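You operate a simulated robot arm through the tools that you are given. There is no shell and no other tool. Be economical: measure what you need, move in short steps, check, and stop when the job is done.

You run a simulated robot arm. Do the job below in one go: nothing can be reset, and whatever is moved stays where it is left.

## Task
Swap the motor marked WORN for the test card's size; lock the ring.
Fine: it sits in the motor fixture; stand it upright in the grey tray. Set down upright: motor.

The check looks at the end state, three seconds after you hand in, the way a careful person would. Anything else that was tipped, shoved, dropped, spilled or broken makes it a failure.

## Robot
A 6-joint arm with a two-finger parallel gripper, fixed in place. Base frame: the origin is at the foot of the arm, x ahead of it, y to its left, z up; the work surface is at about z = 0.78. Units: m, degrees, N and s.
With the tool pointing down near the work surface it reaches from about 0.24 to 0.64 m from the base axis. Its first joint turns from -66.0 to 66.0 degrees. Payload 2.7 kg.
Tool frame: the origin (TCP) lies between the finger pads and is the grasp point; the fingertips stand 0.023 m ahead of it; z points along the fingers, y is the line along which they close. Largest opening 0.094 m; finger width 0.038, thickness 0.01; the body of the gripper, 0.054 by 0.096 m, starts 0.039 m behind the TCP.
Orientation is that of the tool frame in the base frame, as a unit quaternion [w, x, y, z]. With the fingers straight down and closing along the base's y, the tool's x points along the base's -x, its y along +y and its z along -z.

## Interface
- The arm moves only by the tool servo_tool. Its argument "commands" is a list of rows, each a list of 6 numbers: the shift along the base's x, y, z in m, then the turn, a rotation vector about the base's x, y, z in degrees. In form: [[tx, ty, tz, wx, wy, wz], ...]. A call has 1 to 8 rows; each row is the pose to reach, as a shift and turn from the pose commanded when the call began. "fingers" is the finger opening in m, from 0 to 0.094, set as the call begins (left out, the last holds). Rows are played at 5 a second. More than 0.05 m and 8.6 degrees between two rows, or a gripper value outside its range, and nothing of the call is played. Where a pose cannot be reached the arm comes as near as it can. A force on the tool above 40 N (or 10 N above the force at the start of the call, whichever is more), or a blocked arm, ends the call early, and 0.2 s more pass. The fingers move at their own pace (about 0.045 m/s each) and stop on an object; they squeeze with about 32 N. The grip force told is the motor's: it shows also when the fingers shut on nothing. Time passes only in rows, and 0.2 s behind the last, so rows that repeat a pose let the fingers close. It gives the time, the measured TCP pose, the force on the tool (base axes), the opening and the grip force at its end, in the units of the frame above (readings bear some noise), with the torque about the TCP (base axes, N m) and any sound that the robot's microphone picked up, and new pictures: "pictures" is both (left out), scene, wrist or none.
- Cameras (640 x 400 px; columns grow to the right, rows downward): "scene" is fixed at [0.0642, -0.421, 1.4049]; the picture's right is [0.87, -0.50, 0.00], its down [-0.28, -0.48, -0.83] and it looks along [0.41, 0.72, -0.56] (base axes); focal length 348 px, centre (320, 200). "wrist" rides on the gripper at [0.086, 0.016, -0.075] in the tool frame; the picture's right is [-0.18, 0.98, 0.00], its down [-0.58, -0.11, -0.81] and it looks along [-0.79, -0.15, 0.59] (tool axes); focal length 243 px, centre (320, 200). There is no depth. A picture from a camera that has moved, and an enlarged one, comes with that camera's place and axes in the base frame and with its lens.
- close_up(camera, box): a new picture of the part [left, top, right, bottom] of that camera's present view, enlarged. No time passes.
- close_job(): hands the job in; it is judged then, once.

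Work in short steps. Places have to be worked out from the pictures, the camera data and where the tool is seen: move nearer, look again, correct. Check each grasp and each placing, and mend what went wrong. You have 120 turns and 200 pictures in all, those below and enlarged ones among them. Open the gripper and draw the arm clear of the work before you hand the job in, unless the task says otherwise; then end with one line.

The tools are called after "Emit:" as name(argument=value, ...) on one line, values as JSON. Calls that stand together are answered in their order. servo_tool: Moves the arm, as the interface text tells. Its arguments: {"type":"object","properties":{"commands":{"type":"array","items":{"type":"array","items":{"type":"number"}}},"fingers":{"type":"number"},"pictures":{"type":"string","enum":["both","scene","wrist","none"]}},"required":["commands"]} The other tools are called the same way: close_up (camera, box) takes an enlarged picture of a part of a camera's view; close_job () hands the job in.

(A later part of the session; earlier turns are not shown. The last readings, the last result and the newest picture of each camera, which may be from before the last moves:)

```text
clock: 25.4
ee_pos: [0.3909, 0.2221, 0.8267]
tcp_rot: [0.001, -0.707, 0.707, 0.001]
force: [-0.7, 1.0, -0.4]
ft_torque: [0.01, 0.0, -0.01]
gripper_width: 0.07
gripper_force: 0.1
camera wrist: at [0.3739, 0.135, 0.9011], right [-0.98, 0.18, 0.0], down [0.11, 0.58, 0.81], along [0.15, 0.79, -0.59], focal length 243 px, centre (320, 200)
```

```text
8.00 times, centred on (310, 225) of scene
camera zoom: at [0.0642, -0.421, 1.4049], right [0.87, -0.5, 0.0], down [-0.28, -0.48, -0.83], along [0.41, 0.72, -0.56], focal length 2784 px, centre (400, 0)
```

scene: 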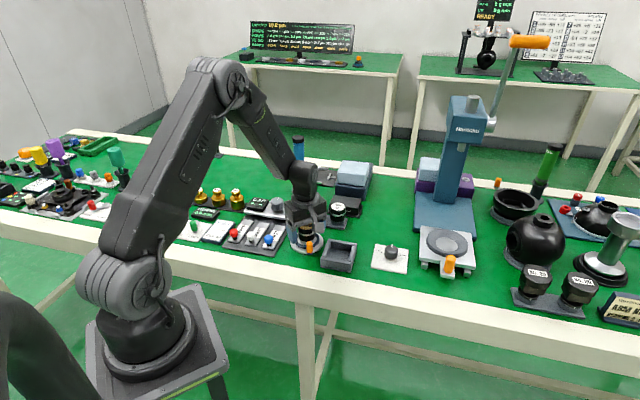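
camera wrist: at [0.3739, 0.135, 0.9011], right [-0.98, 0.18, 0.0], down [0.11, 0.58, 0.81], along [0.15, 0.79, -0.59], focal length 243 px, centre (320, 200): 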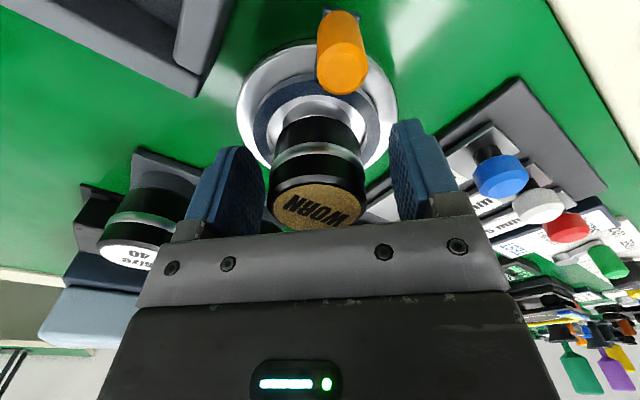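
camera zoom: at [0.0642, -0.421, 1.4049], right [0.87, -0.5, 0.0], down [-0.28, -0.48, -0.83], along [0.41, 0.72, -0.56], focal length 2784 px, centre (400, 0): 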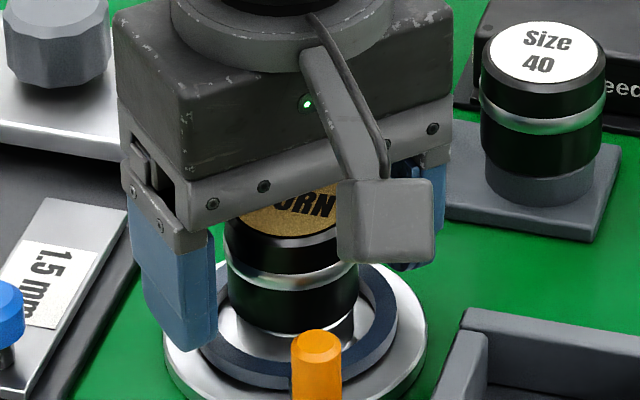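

The motor is upright and seated. I'll close and lift slowly in 5 mm steps.

Emit:
servo_tool(commands=[[0, 0, 0, 0, 0, 0], [0, 0, 0, 0, 0, 0], [0, 0, 0, 0, 0, 0], [0, 0, 0, 0, 0, 0]], fingers=0.02, pictures="none")

Emit:
servo_tool(commands=[[0, 0, 0.004, 0, 0, 0], [0, 0, 0.008, 0, 0, 0], [0, 0, 0.012, 0, 0, 0], [0, 0, 0.016, 0, 0, 0], [0, 0, 0.016, 0, 0, 0]], pictures="wrist")

Emit:
close_up(camera="scene", box=[270, 200, 350, 250])

```text
clock: 26.4
ee_pos: [0.3904, 0.2216, 0.826]
tcp_rot: [0.0, -0.707, 0.707, 0.0]
force: [4.0, 0.9, 0.1]
ft_torque: [0.02, -0.11, -0.02]
gripper_width: 0.0435
gripper_force: 32.1
```

```text
clock: 27.6
ee_pos: [0.3896, 0.2219, 0.844]
tcp_rot: [0.001, 0.708, -0.707, 0.0]
force: [0.4, -0.2, -1.4]
ft_torque: [-0.01, 0.05, 0.01]
gripper_width: 0.0433
gripper_force: 32.0
camera wrist: at [0.3724, 0.1353, 0.9179], right [-0.98, 0.18, 0.0], down [0.11, 0.58, 0.81], along [0.15, 0.79, -0.59], focal length 243 px, centre (320, 200)
```

wrist: 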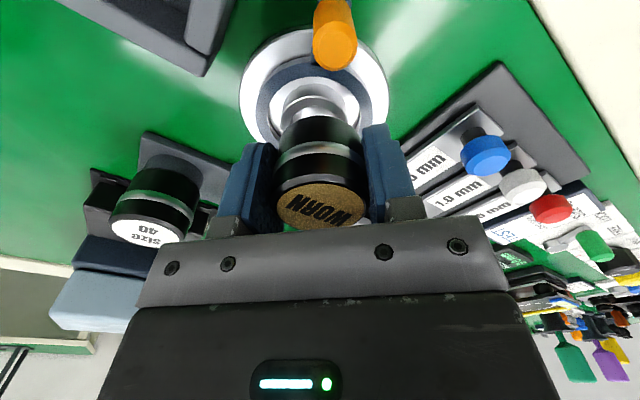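

```text
8.00 times, centred on (310, 225) of scene
camera zoom: at [0.0643, -0.421, 1.4049], right [0.87, -0.5, 0.0], down [-0.28, -0.48, -0.83], along [0.41, 0.72, -0.56], focal length 2784 px, centre (400, 0)
```

zoom: 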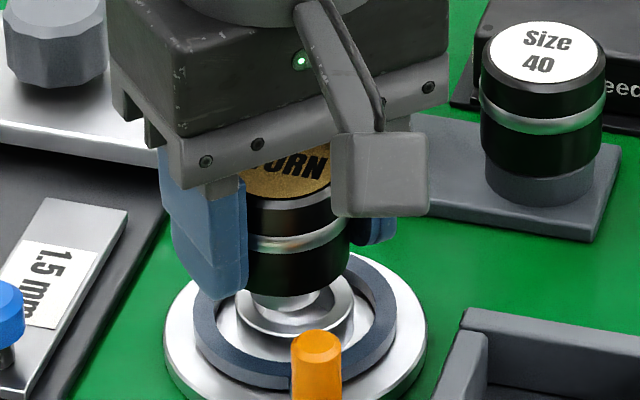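

It's lifted 16 mm and held well, and I can see the silver pilot at the bottom of the motor. I'll keep raising slowly and check.

Emit:
servo_tool(commands=[[0, 0, 0.004, 0, 0, 0], [0, 0, 0.009, 0, 0, 0], [0, 0, 0.015, 0, 0, 0], [0, 0, 0.022, 0, 0, 0], [0, 0, 0.029, 0, 0, 0], [0, 0, 0.036, 0, 0, 0], [0, 0, 0.042, 0, 0, 0], [0, 0, 0.045, 0, 0, 0]], pictures="wrist")

Emit:
close_up(camera="scene", box=[280, 190, 376, 250])

```text
clock: 29.4
ee_pos: [0.3914, 0.2223, 0.8886]
tcp_rot: [0.0, 0.707, -0.707, -0.002]
force: [0.4, 0.2, -1.0]
ft_torque: [-0.02, 0.01, 0.03]
gripper_width: 0.0434
gripper_force: 32.2
camera wrist: at [0.3737, 0.1352, 0.9628], right [-0.98, 0.18, 0.0], down [0.11, 0.58, 0.81], along [0.15, 0.79, -0.59], focal length 243 px, centre (320, 200)
```

wrist: 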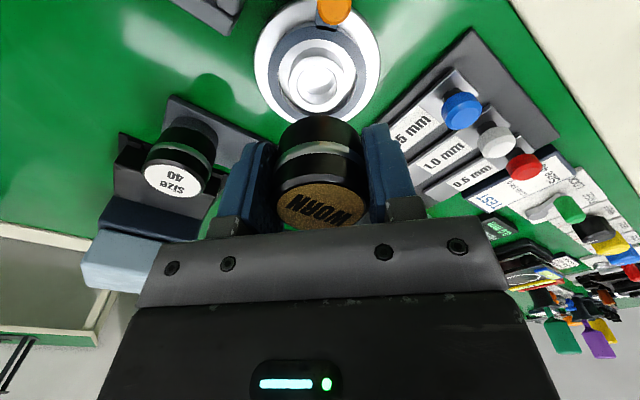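

```text
6.67 times, centred on (328, 220) of scene
camera zoom: at [0.0643, -0.421, 1.4049], right [0.87, -0.5, 0.0], down [-0.28, -0.48, -0.83], along [0.41, 0.72, -0.56], focal length 2320 px, centre (267, 67)
```

zoom: 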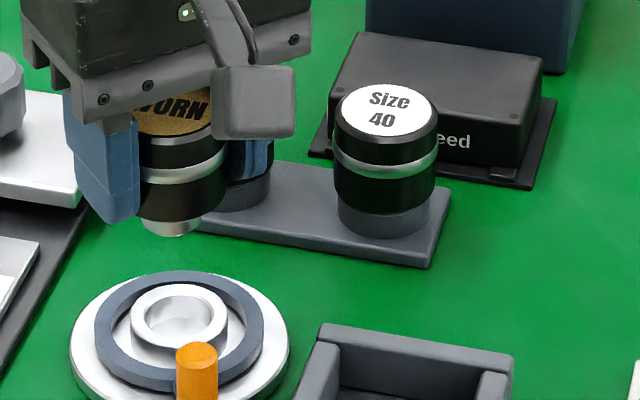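

The motor body is about 44 mm tall with a 10 mm pilot, and the tray is about 58 mm inside with a 20 mm wall. The fingers therefore can't go below its rim. I'll put the motor back in its seat and regrip 8 mm higher.

Emit:
servo_tool(commands=[[0, 0, -0.012, 0, 0, 0], [0, 0, -0.024, 0, 0, 0], [0, 0, -0.036, 0, 0, 0], [0, 0, -0.045, 0, 0, 0], [0, 0, -0.052, 0, 0, 0], [0, 0, -0.057, 0, 0, 0], [0, 0, -0.06, 0, 0, 0], [0, 0, -0.0605, 0, 0, 0]], pictures="none")

Emit:
close_up(camera="scene", box=[270, 200, 350, 250])

```text
clock: 31.2
ee_pos: [0.3903, 0.2234, 0.8273]
tcp_rot: [0.001, -0.707, 0.707, 0.001]
force: [4.0, 0.3, -0.2]
ft_torque: [0.0, -0.11, -0.02]
gripper_width: 0.0434
gripper_force: 32.0
```

```text
8.00 times, centred on (310, 225) of scene
camera zoom: at [0.0643, -0.421, 1.4049], right [0.87, -0.5, 0.0], down [-0.28, -0.48, -0.83], along [0.41, 0.72, -0.56], focal length 2784 px, centre (400, 0)
```

zoom: 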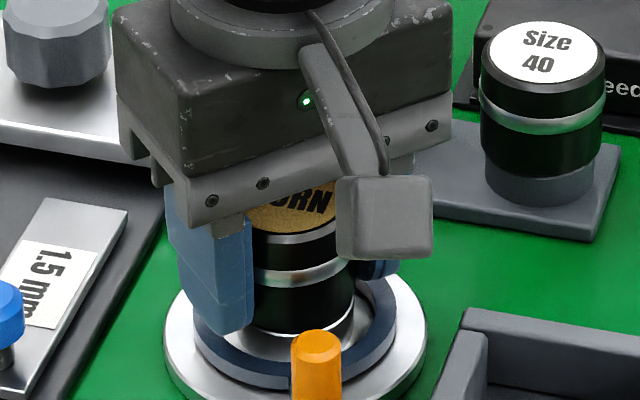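

It is back in the seat. Now I'll open, rise 8 mm, close again and lift slowly.

Emit:
servo_tool(commands=[[0, 0, 0, 0, 0, 0], [0, 0, 0, 0, 0, 0], [0, 0, 0.004, 0, 0, 0], [0, 0, 0.008, 0, 0, 0], [0, 0, 0.008, 0, 0, 0]], fingers=0.06, pictures="none")

Emit:
servo_tool(commands=[[0, 0, 0, 0, 0, 0], [0, 0, 0, 0, 0, 0], [0, 0, 0, 0, 0, 0], [0, 0, 0, 0, 0, 0]], fingers=0.02, pictures="none")

Emit:
servo_tool(commands=[[0, 0, 0.003, 0, 0, 0], [0, 0, 0.007, 0, 0, 0], [0, 0, 0.012, 0, 0, 0], [0, 0, 0.018, 0, 0, 0], [0, 0, 0.025, 0, 0, 0], [0, 0, 0.032, 0, 0, 0], [0, 0, 0.039, 0, 0, 0], [0, 0, 0.044, 0, 0, 0]], pictures="none")

Emit:
close_up(camera="scene", box=[280, 190, 376, 250])

```text
clock: 32.4
ee_pos: [0.3904, 0.2223, 0.8348]
tcp_rot: [0.0, 0.707, -0.707, 0.0]
force: [0.5, 0.3, -0.1]
ft_torque: [-0.04, 0.03, -0.01]
gripper_width: 0.06
gripper_force: 0.0
```

```text
clock: 33.4
ee_pos: [0.39, 0.2221, 0.834]
tcp_rot: [-0.001, 0.707, -0.707, 0.0]
force: [2.5, 0.2, 1.2]
ft_torque: [0.02, -0.08, -0.01]
gripper_width: 0.0433
gripper_force: 32.1
```

```text
clock: 35.2
ee_pos: [0.3909, 0.2233, 0.8792]
tcp_rot: [0.0, 0.707, -0.707, 0.0]
force: [0.2, 0.0, -2.1]
ft_torque: [-0.02, 0.02, -0.03]
gripper_width: 0.0432
gripper_force: 31.8
```

```text
6.67 times, centred on (328, 220) of scene
camera zoom: at [0.0643, -0.421, 1.4049], right [0.87, -0.5, 0.0], down [-0.28, -0.48, -0.83], along [0.41, 0.72, -0.56], focal length 2320 px, centre (267, 67)
```

zoom: 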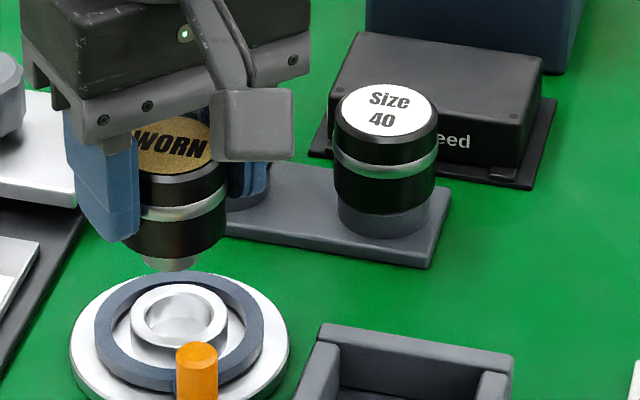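

It's held well. I'll raise another 25 mm and carry it slowly to above the tray centre at (0.4325, 0.127).

Emit:
servo_tool(commands=[[0, 0, 0.01, 0, 0, 0], [0, 0, 0.02, 0, 0, 0], [0.003, -0.008, 0.025, 0, 0, 0], [0.011, -0.025, 0.025, 0, 0, 0], [0.02, -0.045, 0.025, 0, 0, 0], [0.03, -0.067, 0.025, 0, 0, 0], [0.038, -0.085, 0.025, 0, 0, 0], [0.0425, -0.095, 0.025, 0, 0, 0]])

Emit:
close_up(camera="scene", box=[290, 205, 386, 265])

Emit:
close_up(camera="wrist", box=[220, 50, 420, 175])

```text
clock: 37.0
ee_pos: [0.4321, 0.1288, 0.9043]
tcp_rot: [0.0, 0.707, -0.707, -0.002]
force: [0.1, 0.3, -2.5]
ft_torque: [-0.04, 0.03, 0.0]
gripper_width: 0.0433
gripper_force: 32.1
camera wrist: at [0.4163, 0.0411, 0.9792], right [-0.98, 0.18, 0.0], down [0.11, 0.58, 0.81], along [0.15, 0.79, -0.59], focal length 243 px, centre (320, 200)
```

scene: 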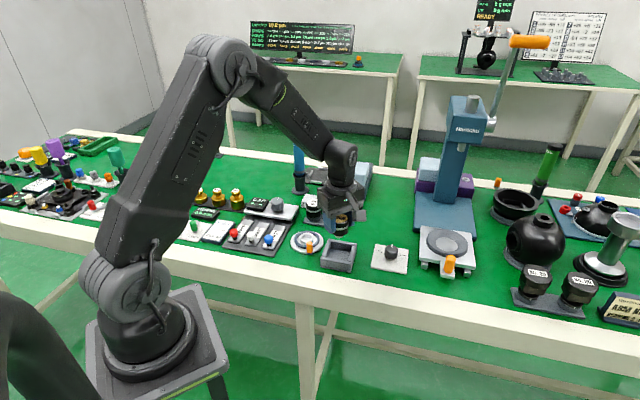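
wrist: 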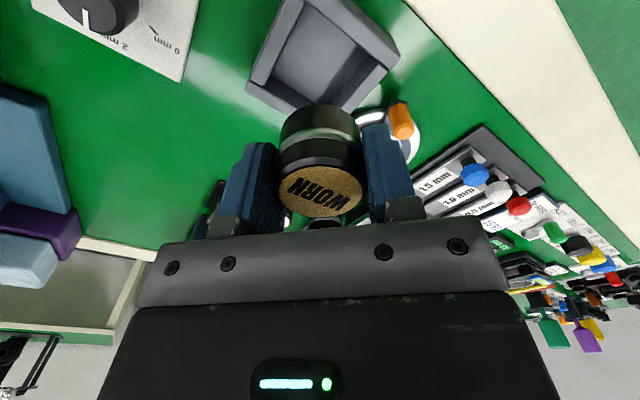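

```text
6.67 times, centred on (338, 235) of scene
camera zoom: at [0.0643, -0.421, 1.4049], right [0.87, -0.5, 0.0], down [-0.28, -0.48, -0.83], along [0.41, 0.72, -0.56], focal length 2320 px, centre (200, -33)
```

zoom: 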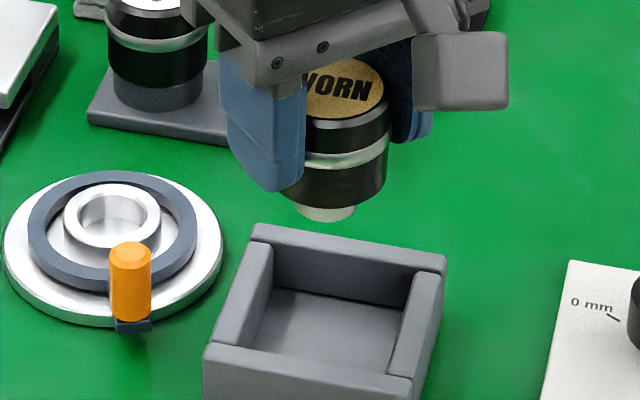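

```text
3.20 times, centred on (320, 112) of wrist
camera zoom: at [0.4163, 0.0411, 0.9792], right [-0.98, 0.18, 0.0], down [0.11, 0.58, 0.81], along [0.15, 0.79, -0.59], focal length 776 px, centre (320, 480)
```

zoom: 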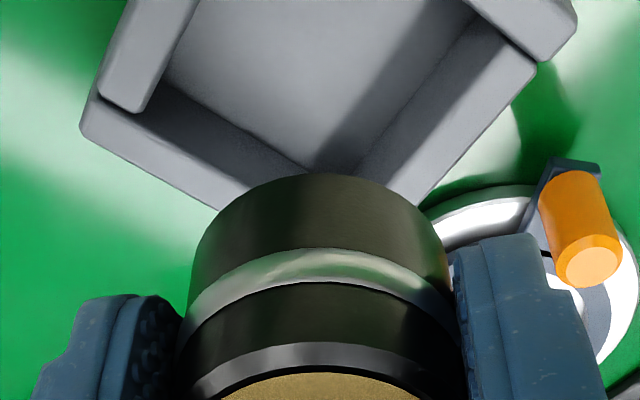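

The projected drop point matches the tray centre within about 2 mm, using the fixture as reference. I'll lower to TCP 0.86 and look.

Emit:
servo_tool(commands=[[0, 0, -0.008, 0, 0, 0], [0, 0, -0.018, 0, 0, 0], [0, 0, -0.028, 0, 0, 0], [0, 0, -0.038, 0, 0, 0], [0, 0, -0.046, 0, 0, 0], [0, 0, -0.046, 0, 0, 0]])

Emit:
close_up(camera="scene", box=[300, 215, 380, 265])

Emit:
close_up(camera="wrist", box=[220, 50, 420, 175])

```text
clock: 38.4
ee_pos: [0.4331, 0.1278, 0.8575]
tcp_rot: [0.0, -0.707, 0.707, 0.001]
force: [-0.2, -0.2, -1.4]
ft_torque: [0.0, -0.03, 0.0]
gripper_width: 0.0431
gripper_force: 31.9
camera wrist: at [0.4167, 0.0408, 0.9326], right [-0.98, 0.18, 0.0], down [0.11, 0.58, 0.81], along [0.15, 0.79, -0.59], focal length 243 px, centre (320, 200)
```

scene: 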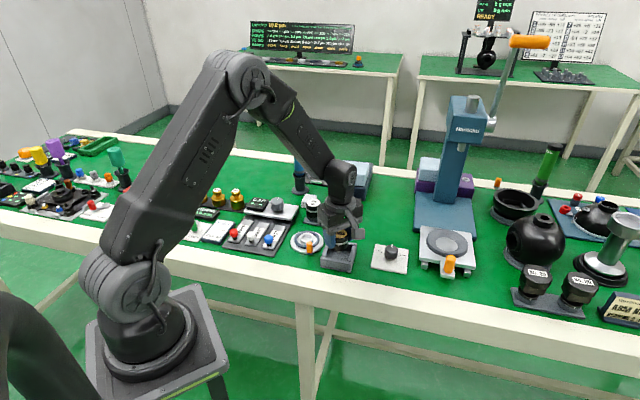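
wrist: 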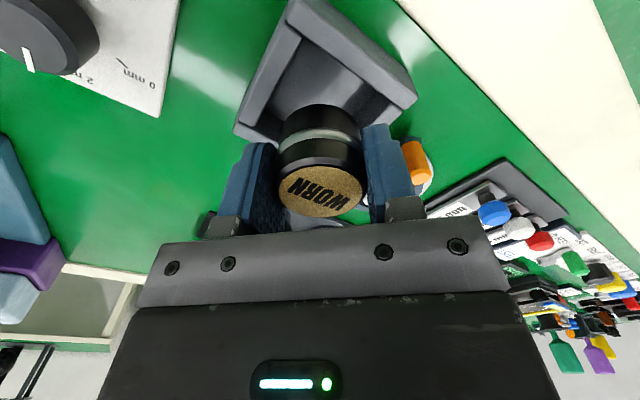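

```text
8.00 times, centred on (340, 240) of scene
camera zoom: at [0.0643, -0.421, 1.4049], right [0.87, -0.5, 0.0], down [-0.28, -0.48, -0.83], along [0.41, 0.72, -0.56], focal length 2784 px, centre (160, -120)
```

zoom: 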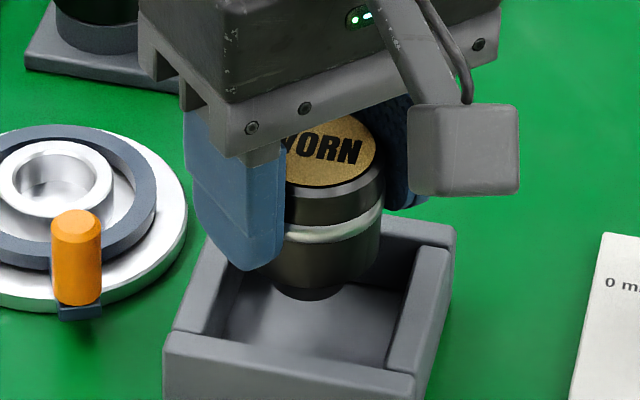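

```text
3.20 times, centred on (320, 112) of wrist
camera zoom: at [0.4167, 0.0408, 0.9326], right [-0.98, 0.18, 0.0], down [0.11, 0.58, 0.81], along [0.15, 0.79, -0.59], focal length 776 px, centre (320, 480)
```

zoom: 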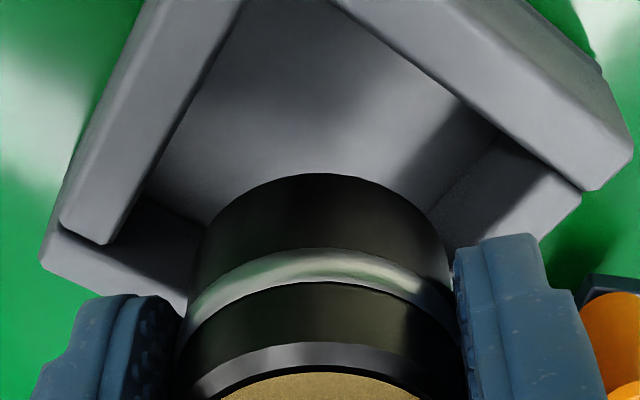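

The alignment looks good. I'll lower in small steps until contact.

Emit:
servo_tool(commands=[[0, 0, -0.006, 0, 0, 0], [0, 0, -0.011, 0, 0, 0], [0, 0, -0.015, 0, 0, 0], [0, 0, -0.018, 0, 0, 0], [0, 0, -0.018, 0, 0, 0]], pictures="none")

Emit:
close_up(camera="scene", box=[300, 215, 380, 265])

```text
clock: 39.6
ee_pos: [0.4328, 0.1271, 0.8405]
tcp_rot: [-0.001, 0.707, -0.707, 0.0]
force: [-0.7, -0.2, -2.2]
ft_torque: [0.01, 0.0, 0.02]
gripper_width: 0.043
gripper_force: 32.1
```

```text
8.00 times, centred on (340, 240) of scene
camera zoom: at [0.0643, -0.421, 1.4049], right [0.87, -0.5, 0.0], down [-0.28, -0.48, -0.83], along [0.41, 0.72, -0.56], focal length 2784 px, centre (160, -120)
```

zoom: 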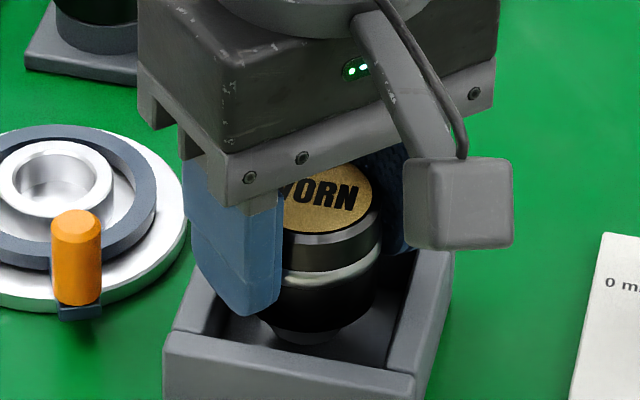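

There's no contact yet, so I'll continue down 1 mm at a time.

Emit:
servo_tool(commands=[[0, 0, -0.001, 0, 0, 0], [0, 0, -0.002, 0, 0, 0], [0, 0, -0.003, 0, 0, 0], [0, 0, -0.004, 0, 0, 0]], pictures="none")

```text
clock: 40.6
ee_pos: [0.4338, 0.1282, 0.8353]
tcp_rot: [-0.001, 0.707, -0.707, -0.001]
force: [0.0, -0.4, -1.9]
ft_torque: [-0.01, 0.0, 0.03]
gripper_width: 0.0433
gripper_force: 32.3
```

No contact at TCP 0.836. I'll go 4 mm further.

Emit:
servo_tool(commands=[[0, 0, -0.001, 0, 0, 0], [0, 0, -0.002, 0, 0, 0], [0, 0, -0.003, 0, 0, 0], [0, 0, -0.004, 0, 0, 0]], pictures="none")

Emit:
close_up(camera="scene", box=[308, 220, 372, 260])

Emit:
close_up(camera="wrist", box=[220, 50, 420, 175])

```text
clock: 41.6
ee_pos: [0.4323, 0.1276, 0.8336]
tcp_rot: [-0.002, 0.707, -0.707, 0.0]
force: [-9.8, -0.6, 24.1]
ft_torque: [-0.48, 0.49, -0.16]
gripper_width: 0.0433
gripper_force: 32.2
```

```text
10.00 times, centred on (340, 240) of scene
camera zoom: at [0.0637, -0.4211, 1.4049], right [0.87, -0.5, 0.0], down [-0.28, -0.48, -0.83], along [0.41, 0.72, -0.56], focal length 3480 px, centre (120, -200)
```

zoom: 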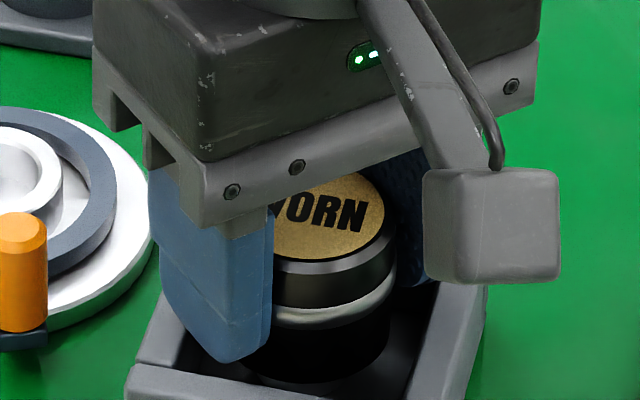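

```text
3.20 times, centred on (320, 112) of wrist
camera zoom: at [0.416, 0.0406, 0.9087], right [-0.98, 0.18, 0.0], down [0.11, 0.58, 0.81], along [0.15, 0.79, -0.59], focal length 776 px, centre (320, 480)
```

zoom: 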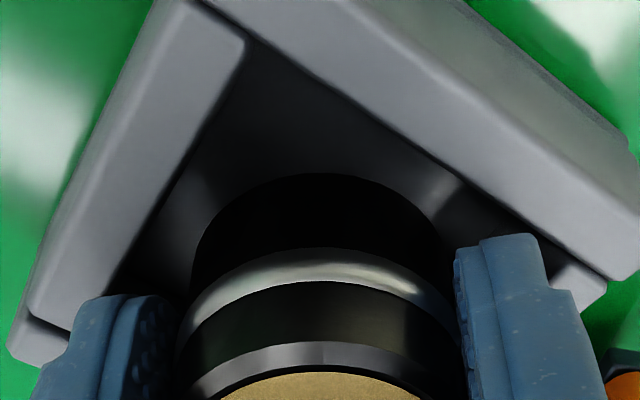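

The contact point from the torque is (−2, −2) cm from the TCP, so a fingertip is on the tray wall (rim at about 0.811) and the motor isn't yet on the floor. I'll carry the motor back to the fixture and regrip it 6 mm higher.

Emit:
servo_tool(commands=[[0, 0, 0.01, 0, 0, 0], [0, 0, 0.025, 0, 0, 0], [0, 0, 0.045, 0, 0, 0], [0, 0, 0.065, 0, 0, 0], [-0.008, 0.018, 0.072, 0, 0, 0], [-0.018, 0.04, 0.072, 0, 0, 0], [-0.029, 0.065, 0.072, 0, 0, 0], [-0.038, 0.085, 0.072, 0, 0, 0]], pictures="none")

Emit:
servo_tool(commands=[[-0.0045, 0.01, 0, 0, 0, 0], [-0.0045, 0.01, -0.01, 0, 0, 0], [-0.0045, 0.01, -0.025, 0, 0, 0], [-0.0045, 0.01, -0.036, 0, 0, 0], [-0.0045, 0.01, -0.036, 0, 0, 0]], pictures="wrist")

Emit:
close_up(camera="scene", box=[270, 200, 350, 250])

```text
clock: 43.4
ee_pos: [0.3936, 0.2136, 0.9048]
tcp_rot: [0.0, 0.707, -0.707, -0.001]
force: [-0.3, 0.2, -2.9]
ft_torque: [0.03, 0.0, 0.0]
gripper_width: 0.0434
gripper_force: 32.2
```

```text
clock: 44.6
ee_pos: [0.3897, 0.2228, 0.8684]
tcp_rot: [-0.001, 0.707, -0.707, -0.001]
force: [-0.2, 0.3, -1.8]
ft_torque: [-0.02, 0.02, -0.03]
gripper_width: 0.0429
gripper_force: 31.6
camera wrist: at [0.3733, 0.1354, 0.9435], right [-0.98, 0.18, 0.0], down [0.11, 0.58, 0.81], along [0.15, 0.79, -0.59], focal length 243 px, centre (320, 200)
```

wrist: 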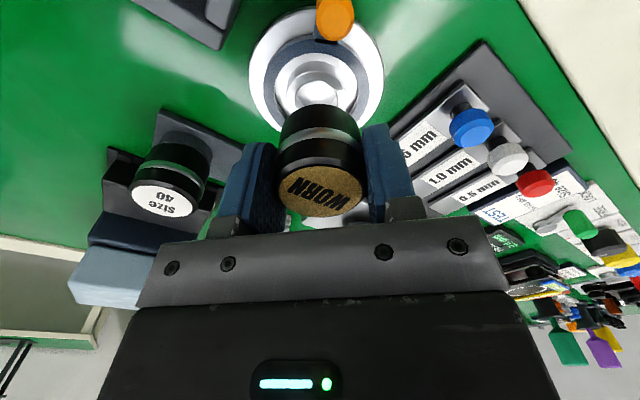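

```text
8.00 times, centred on (310, 225) of scene
camera zoom: at [0.0643, -0.421, 1.4049], right [0.87, -0.5, 0.0], down [-0.28, -0.48, -0.83], along [0.41, 0.72, -0.56], focal length 2784 px, centre (400, 0)
```

zoom: 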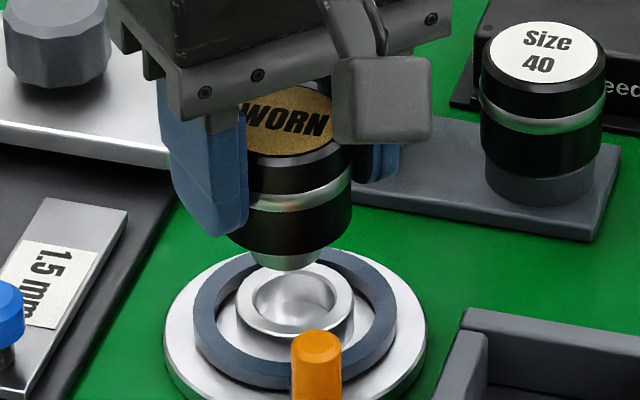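

It's above the seat again. I'll lower it slowly into the socket.

Emit:
servo_tool(commands=[[0, 0, -0.008, 0, 0, 0], [0, 0, -0.015, 0, 0, 0], [0, 0, -0.021, 0, 0, 0], [0, 0, -0.026, 0, 0, 0], [0, 0, -0.03, 0, 0, 0], [0, 0, -0.032, 0, 0, 0], [0, 0, -0.033, 0, 0, 0]], pictures="none")

Emit:
close_up(camera="scene", box=[270, 200, 350, 250])

```text
clock: 45.8
ee_pos: [0.3934, 0.2245, 0.8429]
tcp_rot: [-0.004, 0.707, -0.707, 0.0]
force: [0.0, 0.0, 2.8]
ft_torque: [0.04, 0.0, 0.03]
gripper_width: 0.0432
gripper_force: 32.1
stopped in row 6: the force on the tool passed its limit at 48 N (the readings are from after the stop); the commanded pose is now the measured one
```

```text
8.00 times, centred on (310, 225) of scene
camera zoom: at [0.0642, -0.421, 1.4049], right [0.87, -0.5, 0.0], down [-0.28, -0.48, -0.83], along [0.41, 0.72, -0.56], focal length 2784 px, centre (400, 0)
```

zoom: 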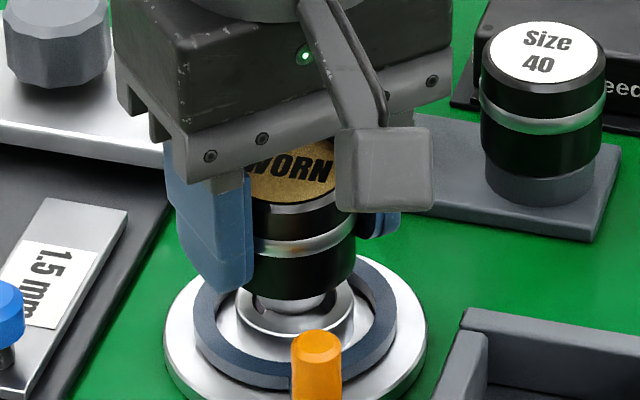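

The pilot caught on the socket lip. I'll back up 5 mm, return to the nominal xy, and look closely.

Emit:
servo_tool(commands=[[0, 0, 0.003, 0, 0, 0], [-0.0025, -0.0017, 0.006, 0, 0, 0], [-0.0025, -0.0017, 0.006, 0, 0, 0]], pictures="none")

Emit:
close_up(camera="wrist", box=[240, 50, 400, 150])

Emit:
close_up(camera="scene", box=[290, 220, 330, 245])

```text
clock: 46.6
ee_pos: [0.3896, 0.223, 0.8479]
tcp_rot: [-0.003, 0.708, -0.707, -0.001]
force: [-0.4, 0.7, -2.1]
ft_torque: [-0.01, 0.02, 0.0]
gripper_width: 0.0431
gripper_force: 31.8
```

```text
4.00 times, centred on (320, 100) of wrist
camera zoom: at [0.3721, 0.1356, 0.9228], right [-0.98, 0.18, 0.0], down [0.11, 0.58, 0.81], along [0.15, 0.8, -0.59], focal length 970 px, centre (320, 600)
```

zoom: 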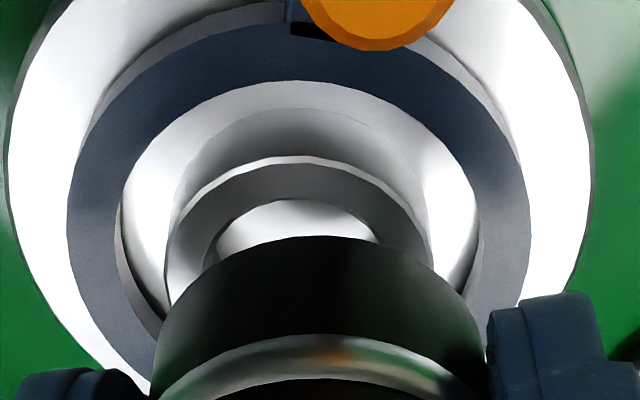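

```text
16.00 times, centred on (310, 232) of scene
camera zoom: at [0.0643, -0.421, 1.4049], right [0.87, -0.5, 0.0], down [-0.28, -0.48, -0.83], along [0.41, 0.72, -0.56], focal length 5567 px, centre (480, -320)
```

zoom: 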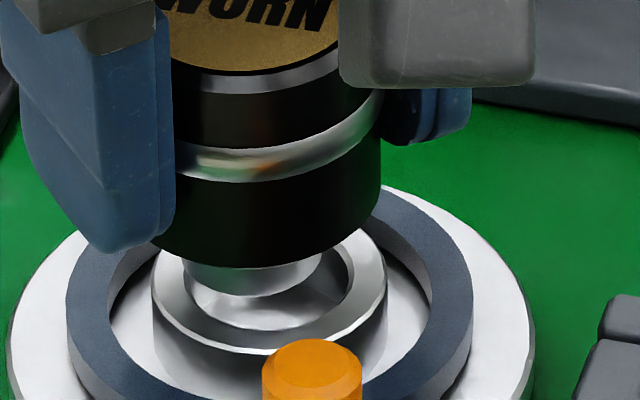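

The close-ups show the motor axis about 3 mm to −x of the socket axis. I'll shift +3 mm in x and lower gently.

Emit:
servo_tool(commands=[[0.003, 0, 0, 0, 0, 0], [0.003, 0, -0.003, 0, 0, 0], [0.003, 0, -0.006, 0, 0, 0], [0.003, 0, -0.008, 0, 0, 0], [0.003, 0, -0.01, 0, 0, 0], [0.003, 0, -0.012, 0, 0, 0]], pictures="none")

Emit:
close_up(camera="scene", box=[290, 220, 330, 245])

```text
clock: 48.0
ee_pos: [0.3919, 0.2232, 0.8371]
tcp_rot: [-0.004, 0.707, -0.707, 0.0]
force: [-0.6, -0.9, -1.9]
ft_torque: [0.0, 0.01, 0.01]
gripper_width: 0.0433
gripper_force: 32.4
```

```text
16.00 times, centred on (310, 232) of scene
camera zoom: at [0.0643, -0.421, 1.4049], right [0.87, -0.5, 0.0], down [-0.28, -0.48, -0.83], along [0.41, 0.72, -0.56], focal length 5567 px, centre (480, -320)
```

zoom: 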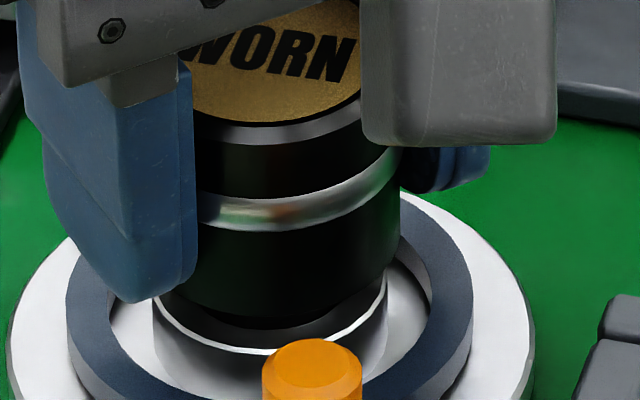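

The pilot has entered the socket. I'll lower the last few millimetres to contact.

Emit:
servo_tool(commands=[[0, 0, -0.001, 0, 0, 0], [0, 0, -0.002, 0, 0, 0], [0, 0, -0.003, 0, 0, 0], [0, 0, -0.0035, 0, 0, 0]], pictures="none")

Emit:
close_up(camera="scene", box=[290, 220, 330, 245])

```text
clock: 49.0
ee_pos: [0.3925, 0.2228, 0.8342]
tcp_rot: [0.003, -0.707, 0.707, 0.0]
force: [0.0, -0.3, -1.2]
ft_torque: [0.02, -0.01, 0.02]
gripper_width: 0.0432
gripper_force: 32.2
```

```text
16.00 times, centred on (310, 232) of scene
camera zoom: at [0.0643, -0.421, 1.4049], right [0.87, -0.5, 0.0], down [-0.28, -0.48, -0.83], along [0.41, 0.72, -0.56], focal length 5567 px, centre (480, -320)
```

zoom: 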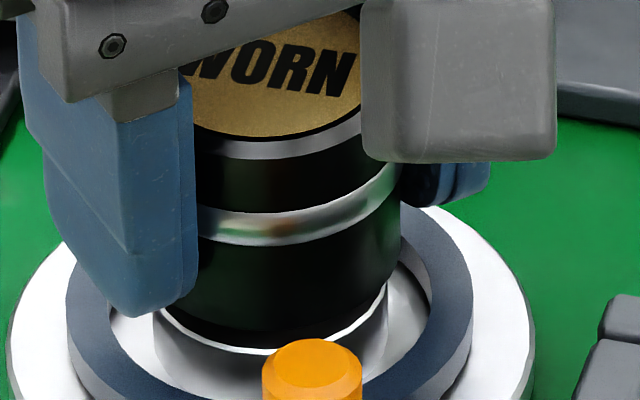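

Emit:
servo_tool(commands=[[0, 0, -0.001, 0, 0, 0], [0, 0, -0.002, 0, 0, 0], [0, 0, -0.002, 0, 0, 0]], pictures="none")

```text
clock: 49.8
ee_pos: [0.3912, 0.2235, 0.8316]
tcp_rot: [0.003, -0.707, 0.707, 0.0]
force: [-0.6, -0.9, -2.6]
ft_torque: [-0.01, -0.02, -0.01]
gripper_width: 0.0434
gripper_force: 32.3
```

Still hanging at about −2 N; the motor must have slid up in the grip during the earlier contact. I'll continue down.

Emit:
servo_tool(commands=[[0, 0, -0.001, 0, 0, 0], [0, 0, -0.002, 0, 0, 0], [0, 0, -0.003, 0, 0, 0], [0, 0, -0.003, 0, 0, 0]], pictures="none")

Emit:
close_up(camera="scene", box=[290, 220, 330, 245])

```text
clock: 50.8
ee_pos: [0.3924, 0.223, 0.8313]
tcp_rot: [0.004, -0.707, 0.707, 0.0]
force: [-10.9, -3.6, 35.5]
ft_torque: [-0.33, 0.71, -0.02]
gripper_width: 0.0432
gripper_force: 32.4
```

```text
16.00 times, centred on (310, 232) of scene
camera zoom: at [0.0636, -0.4213, 1.4048], right [0.87, -0.5, 0.0], down [-0.28, -0.48, -0.83], along [0.41, 0.72, -0.56], focal length 5567 px, centre (480, -320)
```

zoom: 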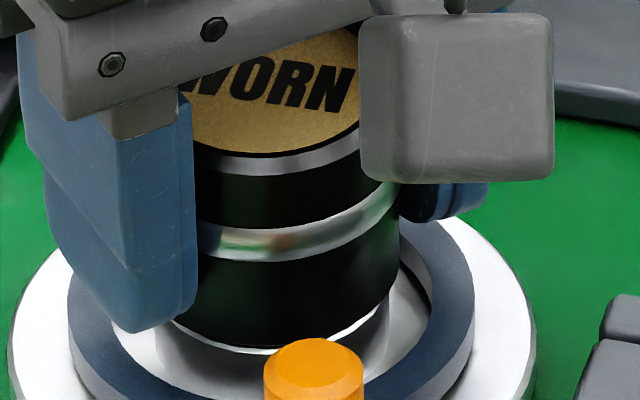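

The motor is seated (35 N down). I'll release and regrip higher, at TCP about 0.841.

Emit:
servo_tool(commands=[[0, 0, 0.003, 0, 0, 0], [0, 0, 0.003, 0, 0, 0], [0, 0, 0.003, 0, 0, 0], [0, 0, 0.009, 0, 0, 0], [0, 0, 0.0135, 0, 0, 0], [0, 0, 0.0135, 0, 0, 0]], fingers=0.06)

Emit:
close_up(camera="scene", box=[270, 205, 334, 245])

```text
clock: 52.2
ee_pos: [0.3931, 0.2226, 0.8428]
tcp_rot: [-0.004, 0.707, -0.707, 0.0]
force: [-0.7, 0.2, 0.3]
ft_torque: [0.01, 0.02, 0.0]
gripper_width: 0.0601
gripper_force: 0.0
camera wrist: at [0.3755, 0.1359, 0.9168], right [-0.98, 0.18, 0.0], down [0.11, 0.58, 0.81], along [0.15, 0.8, -0.59], focal length 243 px, centre (320, 200)
```

scene: 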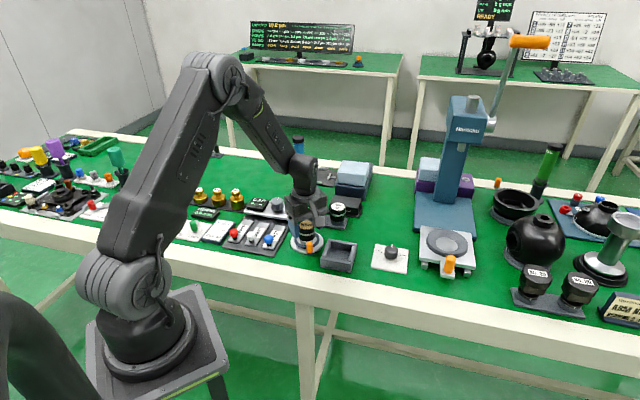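
wrist: 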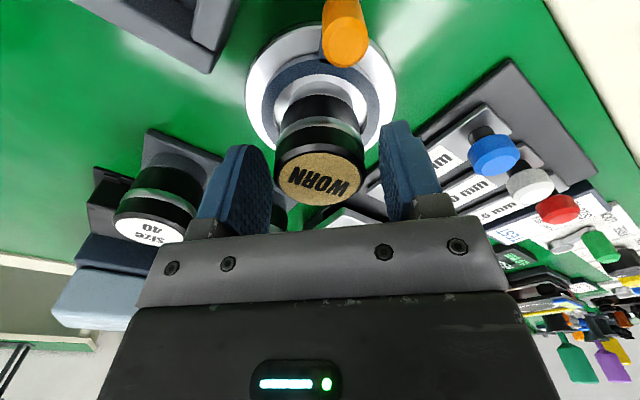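

```text
10.00 times, centred on (302, 225) of scene
camera zoom: at [0.0642, -0.421, 1.4049], right [0.87, -0.5, 0.0], down [-0.28, -0.48, -0.83], along [0.41, 0.72, -0.56], focal length 3480 px, centre (500, -50)
```

zoom: 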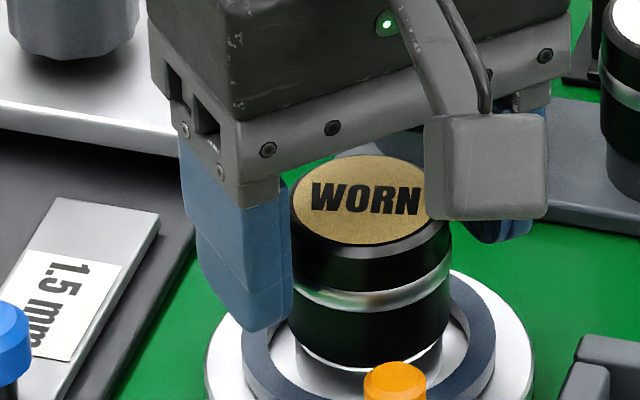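

I'll remove the 0.3° tilt left by the stop, trim x by −2 mm and z by −2 mm, then close and lift slowly.

Emit:
servo_tool(commands=[[-0.002, 0, -0.002, -0.32, 0.32, 0], [-0.002, 0, -0.002, -0.32, 0.32, 0]], pictures="none")

Emit:
servo_tool(commands=[[0, 0, 0, 0, 0, 0], [0, 0, 0, 0, 0, 0], [0, 0, 0, 0, 0, 0], [0, 0, 0, 0, 0, 0]], fingers=0.02, pictures="none")

Emit:
servo_tool(commands=[[0, 0, 0.003, 0, 0, 0], [0, 0, 0.007, 0, 0, 0], [0, 0, 0.012, 0, 0, 0], [0, 0, 0.018, 0, 0, 0], [0, 0, 0.025, 0, 0, 0], [0, 0, 0.032, 0, 0, 0], [0, 0, 0.039, 0, 0, 0], [0, 0, 0.044, 0, 0, 0]], pictures="none")

Emit:
close_up(camera="scene", box=[280, 190, 376, 250])

```text
clock: 52.8
ee_pos: [0.3903, 0.2227, 0.8405]
tcp_rot: [0.001, 0.708, -0.706, 0.0]
force: [-0.5, 0.4, 0.4]
ft_torque: [0.0, -0.02, 0.02]
gripper_width: 0.0598
gripper_force: 0.0
```

```text
clock: 53.8
ee_pos: [0.3917, 0.2232, 0.8398]
tcp_rot: [-0.001, -0.707, 0.707, -0.001]
force: [4.0, 0.5, -0.7]
ft_torque: [0.03, -0.12, 0.01]
gripper_width: 0.0429
gripper_force: 32.5
```

```text
clock: 55.6
ee_pos: [0.3887, 0.2235, 0.8839]
tcp_rot: [-0.001, -0.707, 0.707, 0.0]
force: [-0.7, -0.3, -2.1]
ft_torque: [-0.04, 0.05, -0.02]
gripper_width: 0.0431
gripper_force: 32.3
```

```text
6.67 times, centred on (328, 220) of scene
camera zoom: at [0.0643, -0.421, 1.4049], right [0.87, -0.5, 0.0], down [-0.28, -0.48, -0.83], along [0.41, 0.72, -0.56], focal length 2320 px, centre (267, 67)
```

zoom: 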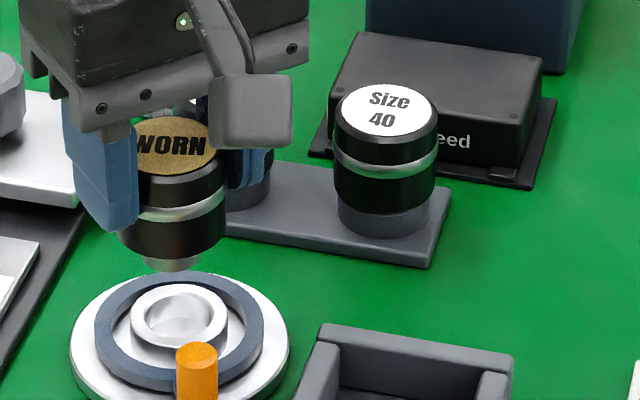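

It's held well, with the fingertips well above the body bottom. Carrying to the tray again, same shift.

Emit:
servo_tool(commands=[[0, 0, 0.01, 0, 0, 0], [0, 0, 0.02, 0, 0, 0], [0.003, -0.008, 0.025, 0, 0, 0], [0.011, -0.025, 0.025, 0, 0, 0], [0.02, -0.045, 0.025, 0, 0, 0], [0.03, -0.067, 0.025, 0, 0, 0], [0.038, -0.085, 0.025, 0, 0, 0], [0.0425, -0.095, 0.025, 0, 0, 0]], pictures="none")

Emit:
servo_tool(commands=[[0, 0, -0.01, 0, 0, 0], [0, 0, -0.022, 0, 0, 0], [0, 0, -0.034, 0, 0, 0], [0, 0, -0.046, 0, 0, 0], [0, 0, -0.056, 0, 0, 0], [0, 0, -0.06, 0, 0, 0], [0, 0, -0.06, 0, 0, 0]])

Emit:
close_up(camera="scene", box=[308, 215, 372, 255])

Emit:
close_up(camera="wrist", box=[220, 50, 420, 175])

```text
clock: 57.4
ee_pos: [0.4319, 0.1269, 0.9102]
tcp_rot: [0.001, 0.708, -0.707, -0.001]
force: [1.0, 0.0, -1.8]
ft_torque: [-0.02, 0.01, 0.0]
gripper_width: 0.0429
gripper_force: 32.1
```

```text
clock: 59.0
ee_pos: [0.4326, 0.1289, 0.8489]
tcp_rot: [-0.001, -0.707, 0.707, 0.001]
force: [0.6, -0.1, -1.8]
ft_torque: [0.0, 0.01, 0.03]
gripper_width: 0.0428
gripper_force: 31.9
camera wrist: at [0.4161, 0.0416, 0.9237], right [-0.98, 0.18, 0.0], down [0.11, 0.58, 0.81], along [0.15, 0.79, -0.59], focal length 243 px, centre (320, 200)
```

scene: 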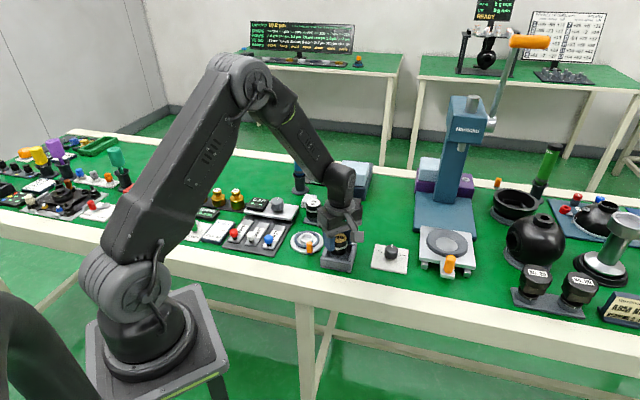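
wrist: 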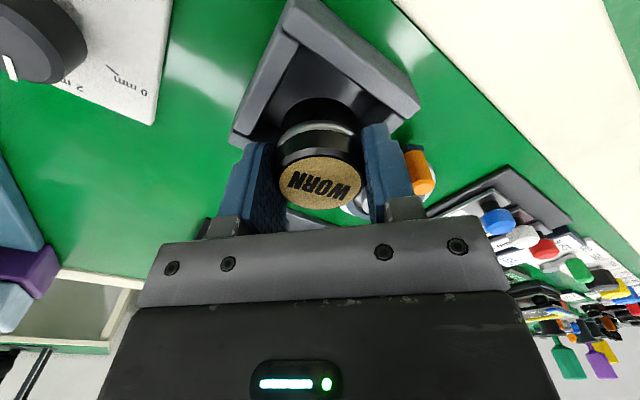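

```text
10.00 times, centred on (340, 235) of scene
camera zoom: at [0.0643, -0.421, 1.4049], right [0.87, -0.5, 0.0], down [-0.28, -0.48, -0.83], along [0.41, 0.72, -0.56], focal length 3480 px, centre (120, -150)
```

zoom: 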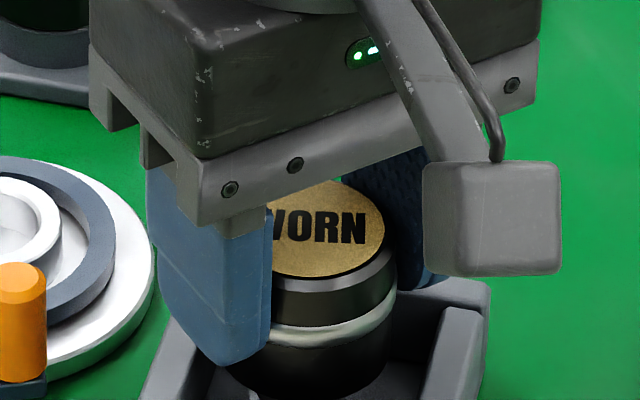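

```text
3.20 times, centred on (320, 112) of wrist
camera zoom: at [0.4161, 0.0416, 0.9237], right [-0.98, 0.18, 0.0], down [0.11, 0.58, 0.81], along [0.15, 0.79, -0.59], focal length 776 px, centre (320, 480)
```

zoom: 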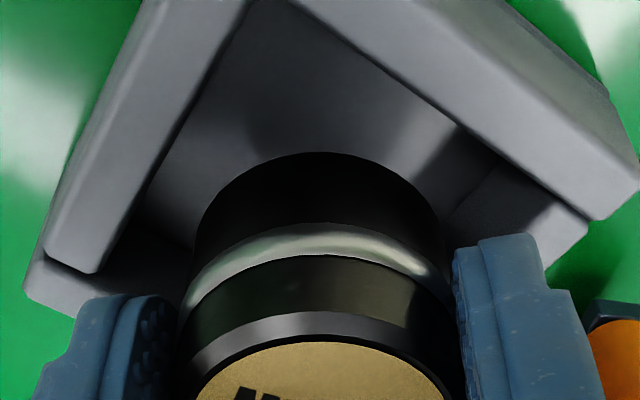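

Aligned as before. I'll lower in 1 mm steps and watch for contact.

Emit:
servo_tool(commands=[[0, 0, -0.002, 0, 0, 0], [0, 0, -0.004, 0, 0, 0], [0, 0, -0.005, 0, 0, 0], [0, 0, -0.006, 0, 0, 0]], pictures="none")

Emit:
servo_tool(commands=[[0, 0, -0.0005, 0, 0, 0], [0, 0, -0.001, 0, 0, 0], [0, 0, -0.0015, 0, 0, 0]], pictures="none")

```text
clock: 60.0
ee_pos: [0.4321, 0.1282, 0.8425]
tcp_rot: [-0.001, -0.707, 0.707, 0.0]
force: [-0.6, 0.0, -1.9]
ft_torque: [-0.01, 0.03, 0.0]
gripper_width: 0.0426
gripper_force: 32.1
```

```text
clock: 60.8
ee_pos: [0.432, 0.1283, 0.8421]
tcp_rot: [-0.002, -0.707, 0.707, -0.001]
force: [0.8, 0.2, -1.5]
ft_torque: [0.01, -0.03, -0.03]
gripper_width: 0.0427
gripper_force: 32.3
```

Emit:
servo_tool(commands=[[0, 0, -0.0005, 0, 0, 0], [0, 0, -0.001, 0, 0, 0], [0, 0, -0.0015, 0, 0, 0]], pictures="none")

Emit:
servo_tool(commands=[[0, 0, -0.0005, 0, 0, 0], [0, 0, -0.001, 0, 0, 0], [0, 0, -0.0015, 0, 0, 0]], pictures="none")

```text
clock: 61.6
ee_pos: [0.4336, 0.128, 0.8395]
tcp_rot: [-0.001, -0.707, 0.707, 0.0]
force: [-0.1, -0.6, -1.6]
ft_torque: [-0.01, 0.03, 0.01]
gripper_width: 0.0431
gripper_force: 32.0
```

```text
clock: 62.4
ee_pos: [0.4333, 0.1288, 0.838]
tcp_rot: [0.001, 0.707, -0.707, 0.0]
force: [0.5, -0.2, -1.7]
ft_torque: [-0.01, -0.02, 0.0]
gripper_width: 0.0431
gripper_force: 31.5
```

Emit:
servo_tool(commands=[[0, 0, -0.0005, 0, 0, 0], [0, 0, -0.001, 0, 0, 0], [0, 0, -0.0015, 0, 0, 0]], pictures="none")

Emit:
servo_tool(commands=[[0, 0, -0.0005, 0, 0, 0], [0, 0, -0.001, 0, 0, 0], [0, 0, -0.0015, 0, 0, 0]], pictures="none")

Emit:
close_up(camera="scene", box=[308, 220, 372, 260])

```text
clock: 63.2
ee_pos: [0.4318, 0.1291, 0.8387]
tcp_rot: [0.0, 0.707, -0.707, 0.0]
force: [-4.1, -0.1, 10.6]
ft_torque: [-0.02, 0.27, 0.01]
gripper_width: 0.0431
gripper_force: 31.7
```

```text
clock: 64.0
ee_pos: [0.4325, 0.1266, 0.8366]
tcp_rot: [-0.001, 0.707, -0.707, 0.001]
force: [-5.3, -2.3, 21.0]
ft_torque: [-0.09, 0.22, 0.01]
gripper_width: 0.0425
gripper_force: 32.5
```

```text
10.00 times, centred on (340, 240) of scene
camera zoom: at [0.0638, -0.4212, 1.4049], right [0.87, -0.5, 0.0], down [-0.28, -0.48, -0.83], along [0.41, 0.72, -0.56], focal length 3480 px, centre (120, -200)
```

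zoom: 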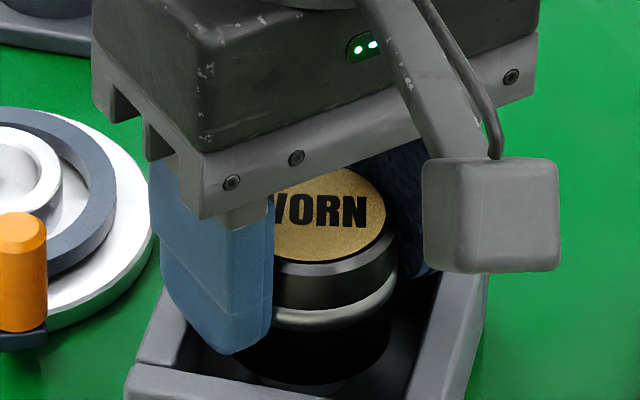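

Contact came about 3 mm higher than last time, with a lever arm of about 1 cm, so the pilot is on the tray floor. I'll unload slightly, then open.

Emit:
servo_tool(commands=[[0, 0, 0.001, 0, 0, 0], [0, 0, 0.0015, 0, 0, 0], [0, 0, 0.0015, 0, 0, 0]], pictures="none")

Emit:
servo_tool(commands=[[0, 0, 0, 0, 0, 0], [0, 0, 0, 0, 0, 0], [0, 0, 0, 0, 0, 0]], fingers=0.05)

Emit:
close_up(camera="scene", box=[308, 220, 372, 260])

```text
clock: 64.8
ee_pos: [0.4327, 0.1276, 0.8366]
tcp_rot: [-0.001, -0.707, 0.707, 0.0]
force: [1.3, 0.3, 3.4]
ft_torque: [0.05, -0.11, 0.01]
gripper_width: 0.0426
gripper_force: 31.8
```

```text
clock: 65.6
ee_pos: [0.4314, 0.1289, 0.8367]
tcp_rot: [0.002, 0.707, -0.707, -0.001]
force: [-0.3, -0.7, -0.3]
ft_torque: [-0.04, -0.01, 0.0]
gripper_width: 0.0502
gripper_force: 0.1
camera wrist: at [0.4163, 0.0409, 0.9117], right [-0.98, 0.18, 0.0], down [0.11, 0.58, 0.81], along [0.15, 0.79, -0.59], focal length 243 px, centre (320, 200)
```

scene: 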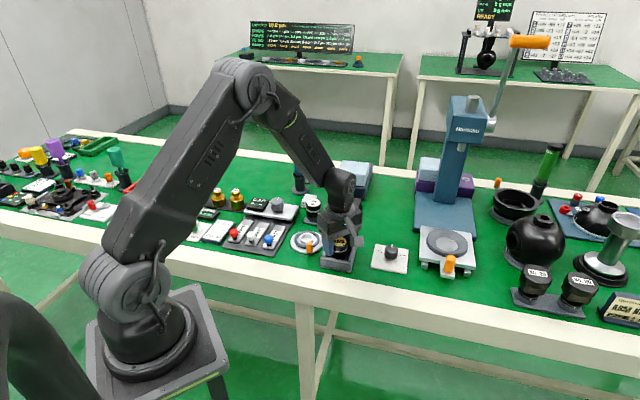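
wrist: 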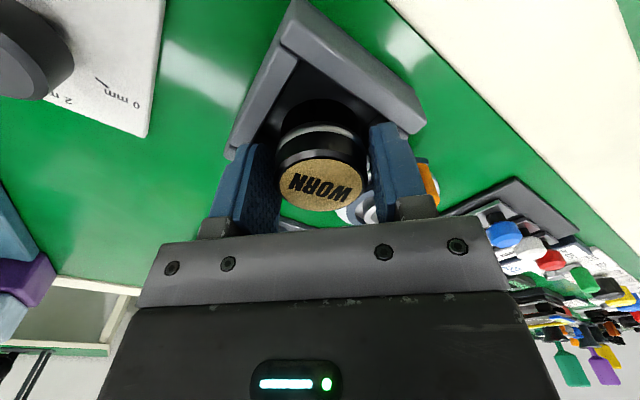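

```text
10.00 times, centred on (340, 240) of scene
camera zoom: at [0.0642, -0.421, 1.4049], right [0.87, -0.5, 0.0], down [-0.28, -0.48, -0.83], along [0.41, 0.72, -0.56], focal length 3480 px, centre (120, -200)
```

zoom: 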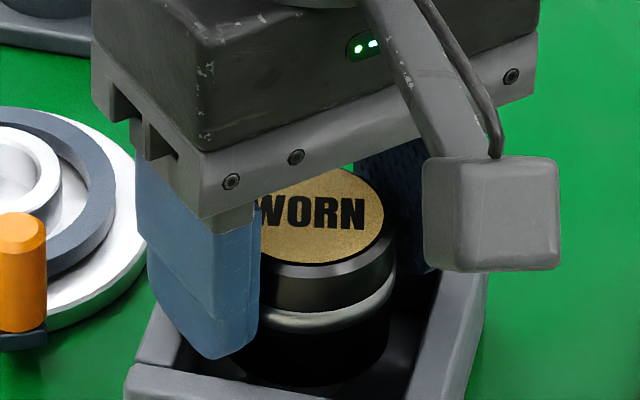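

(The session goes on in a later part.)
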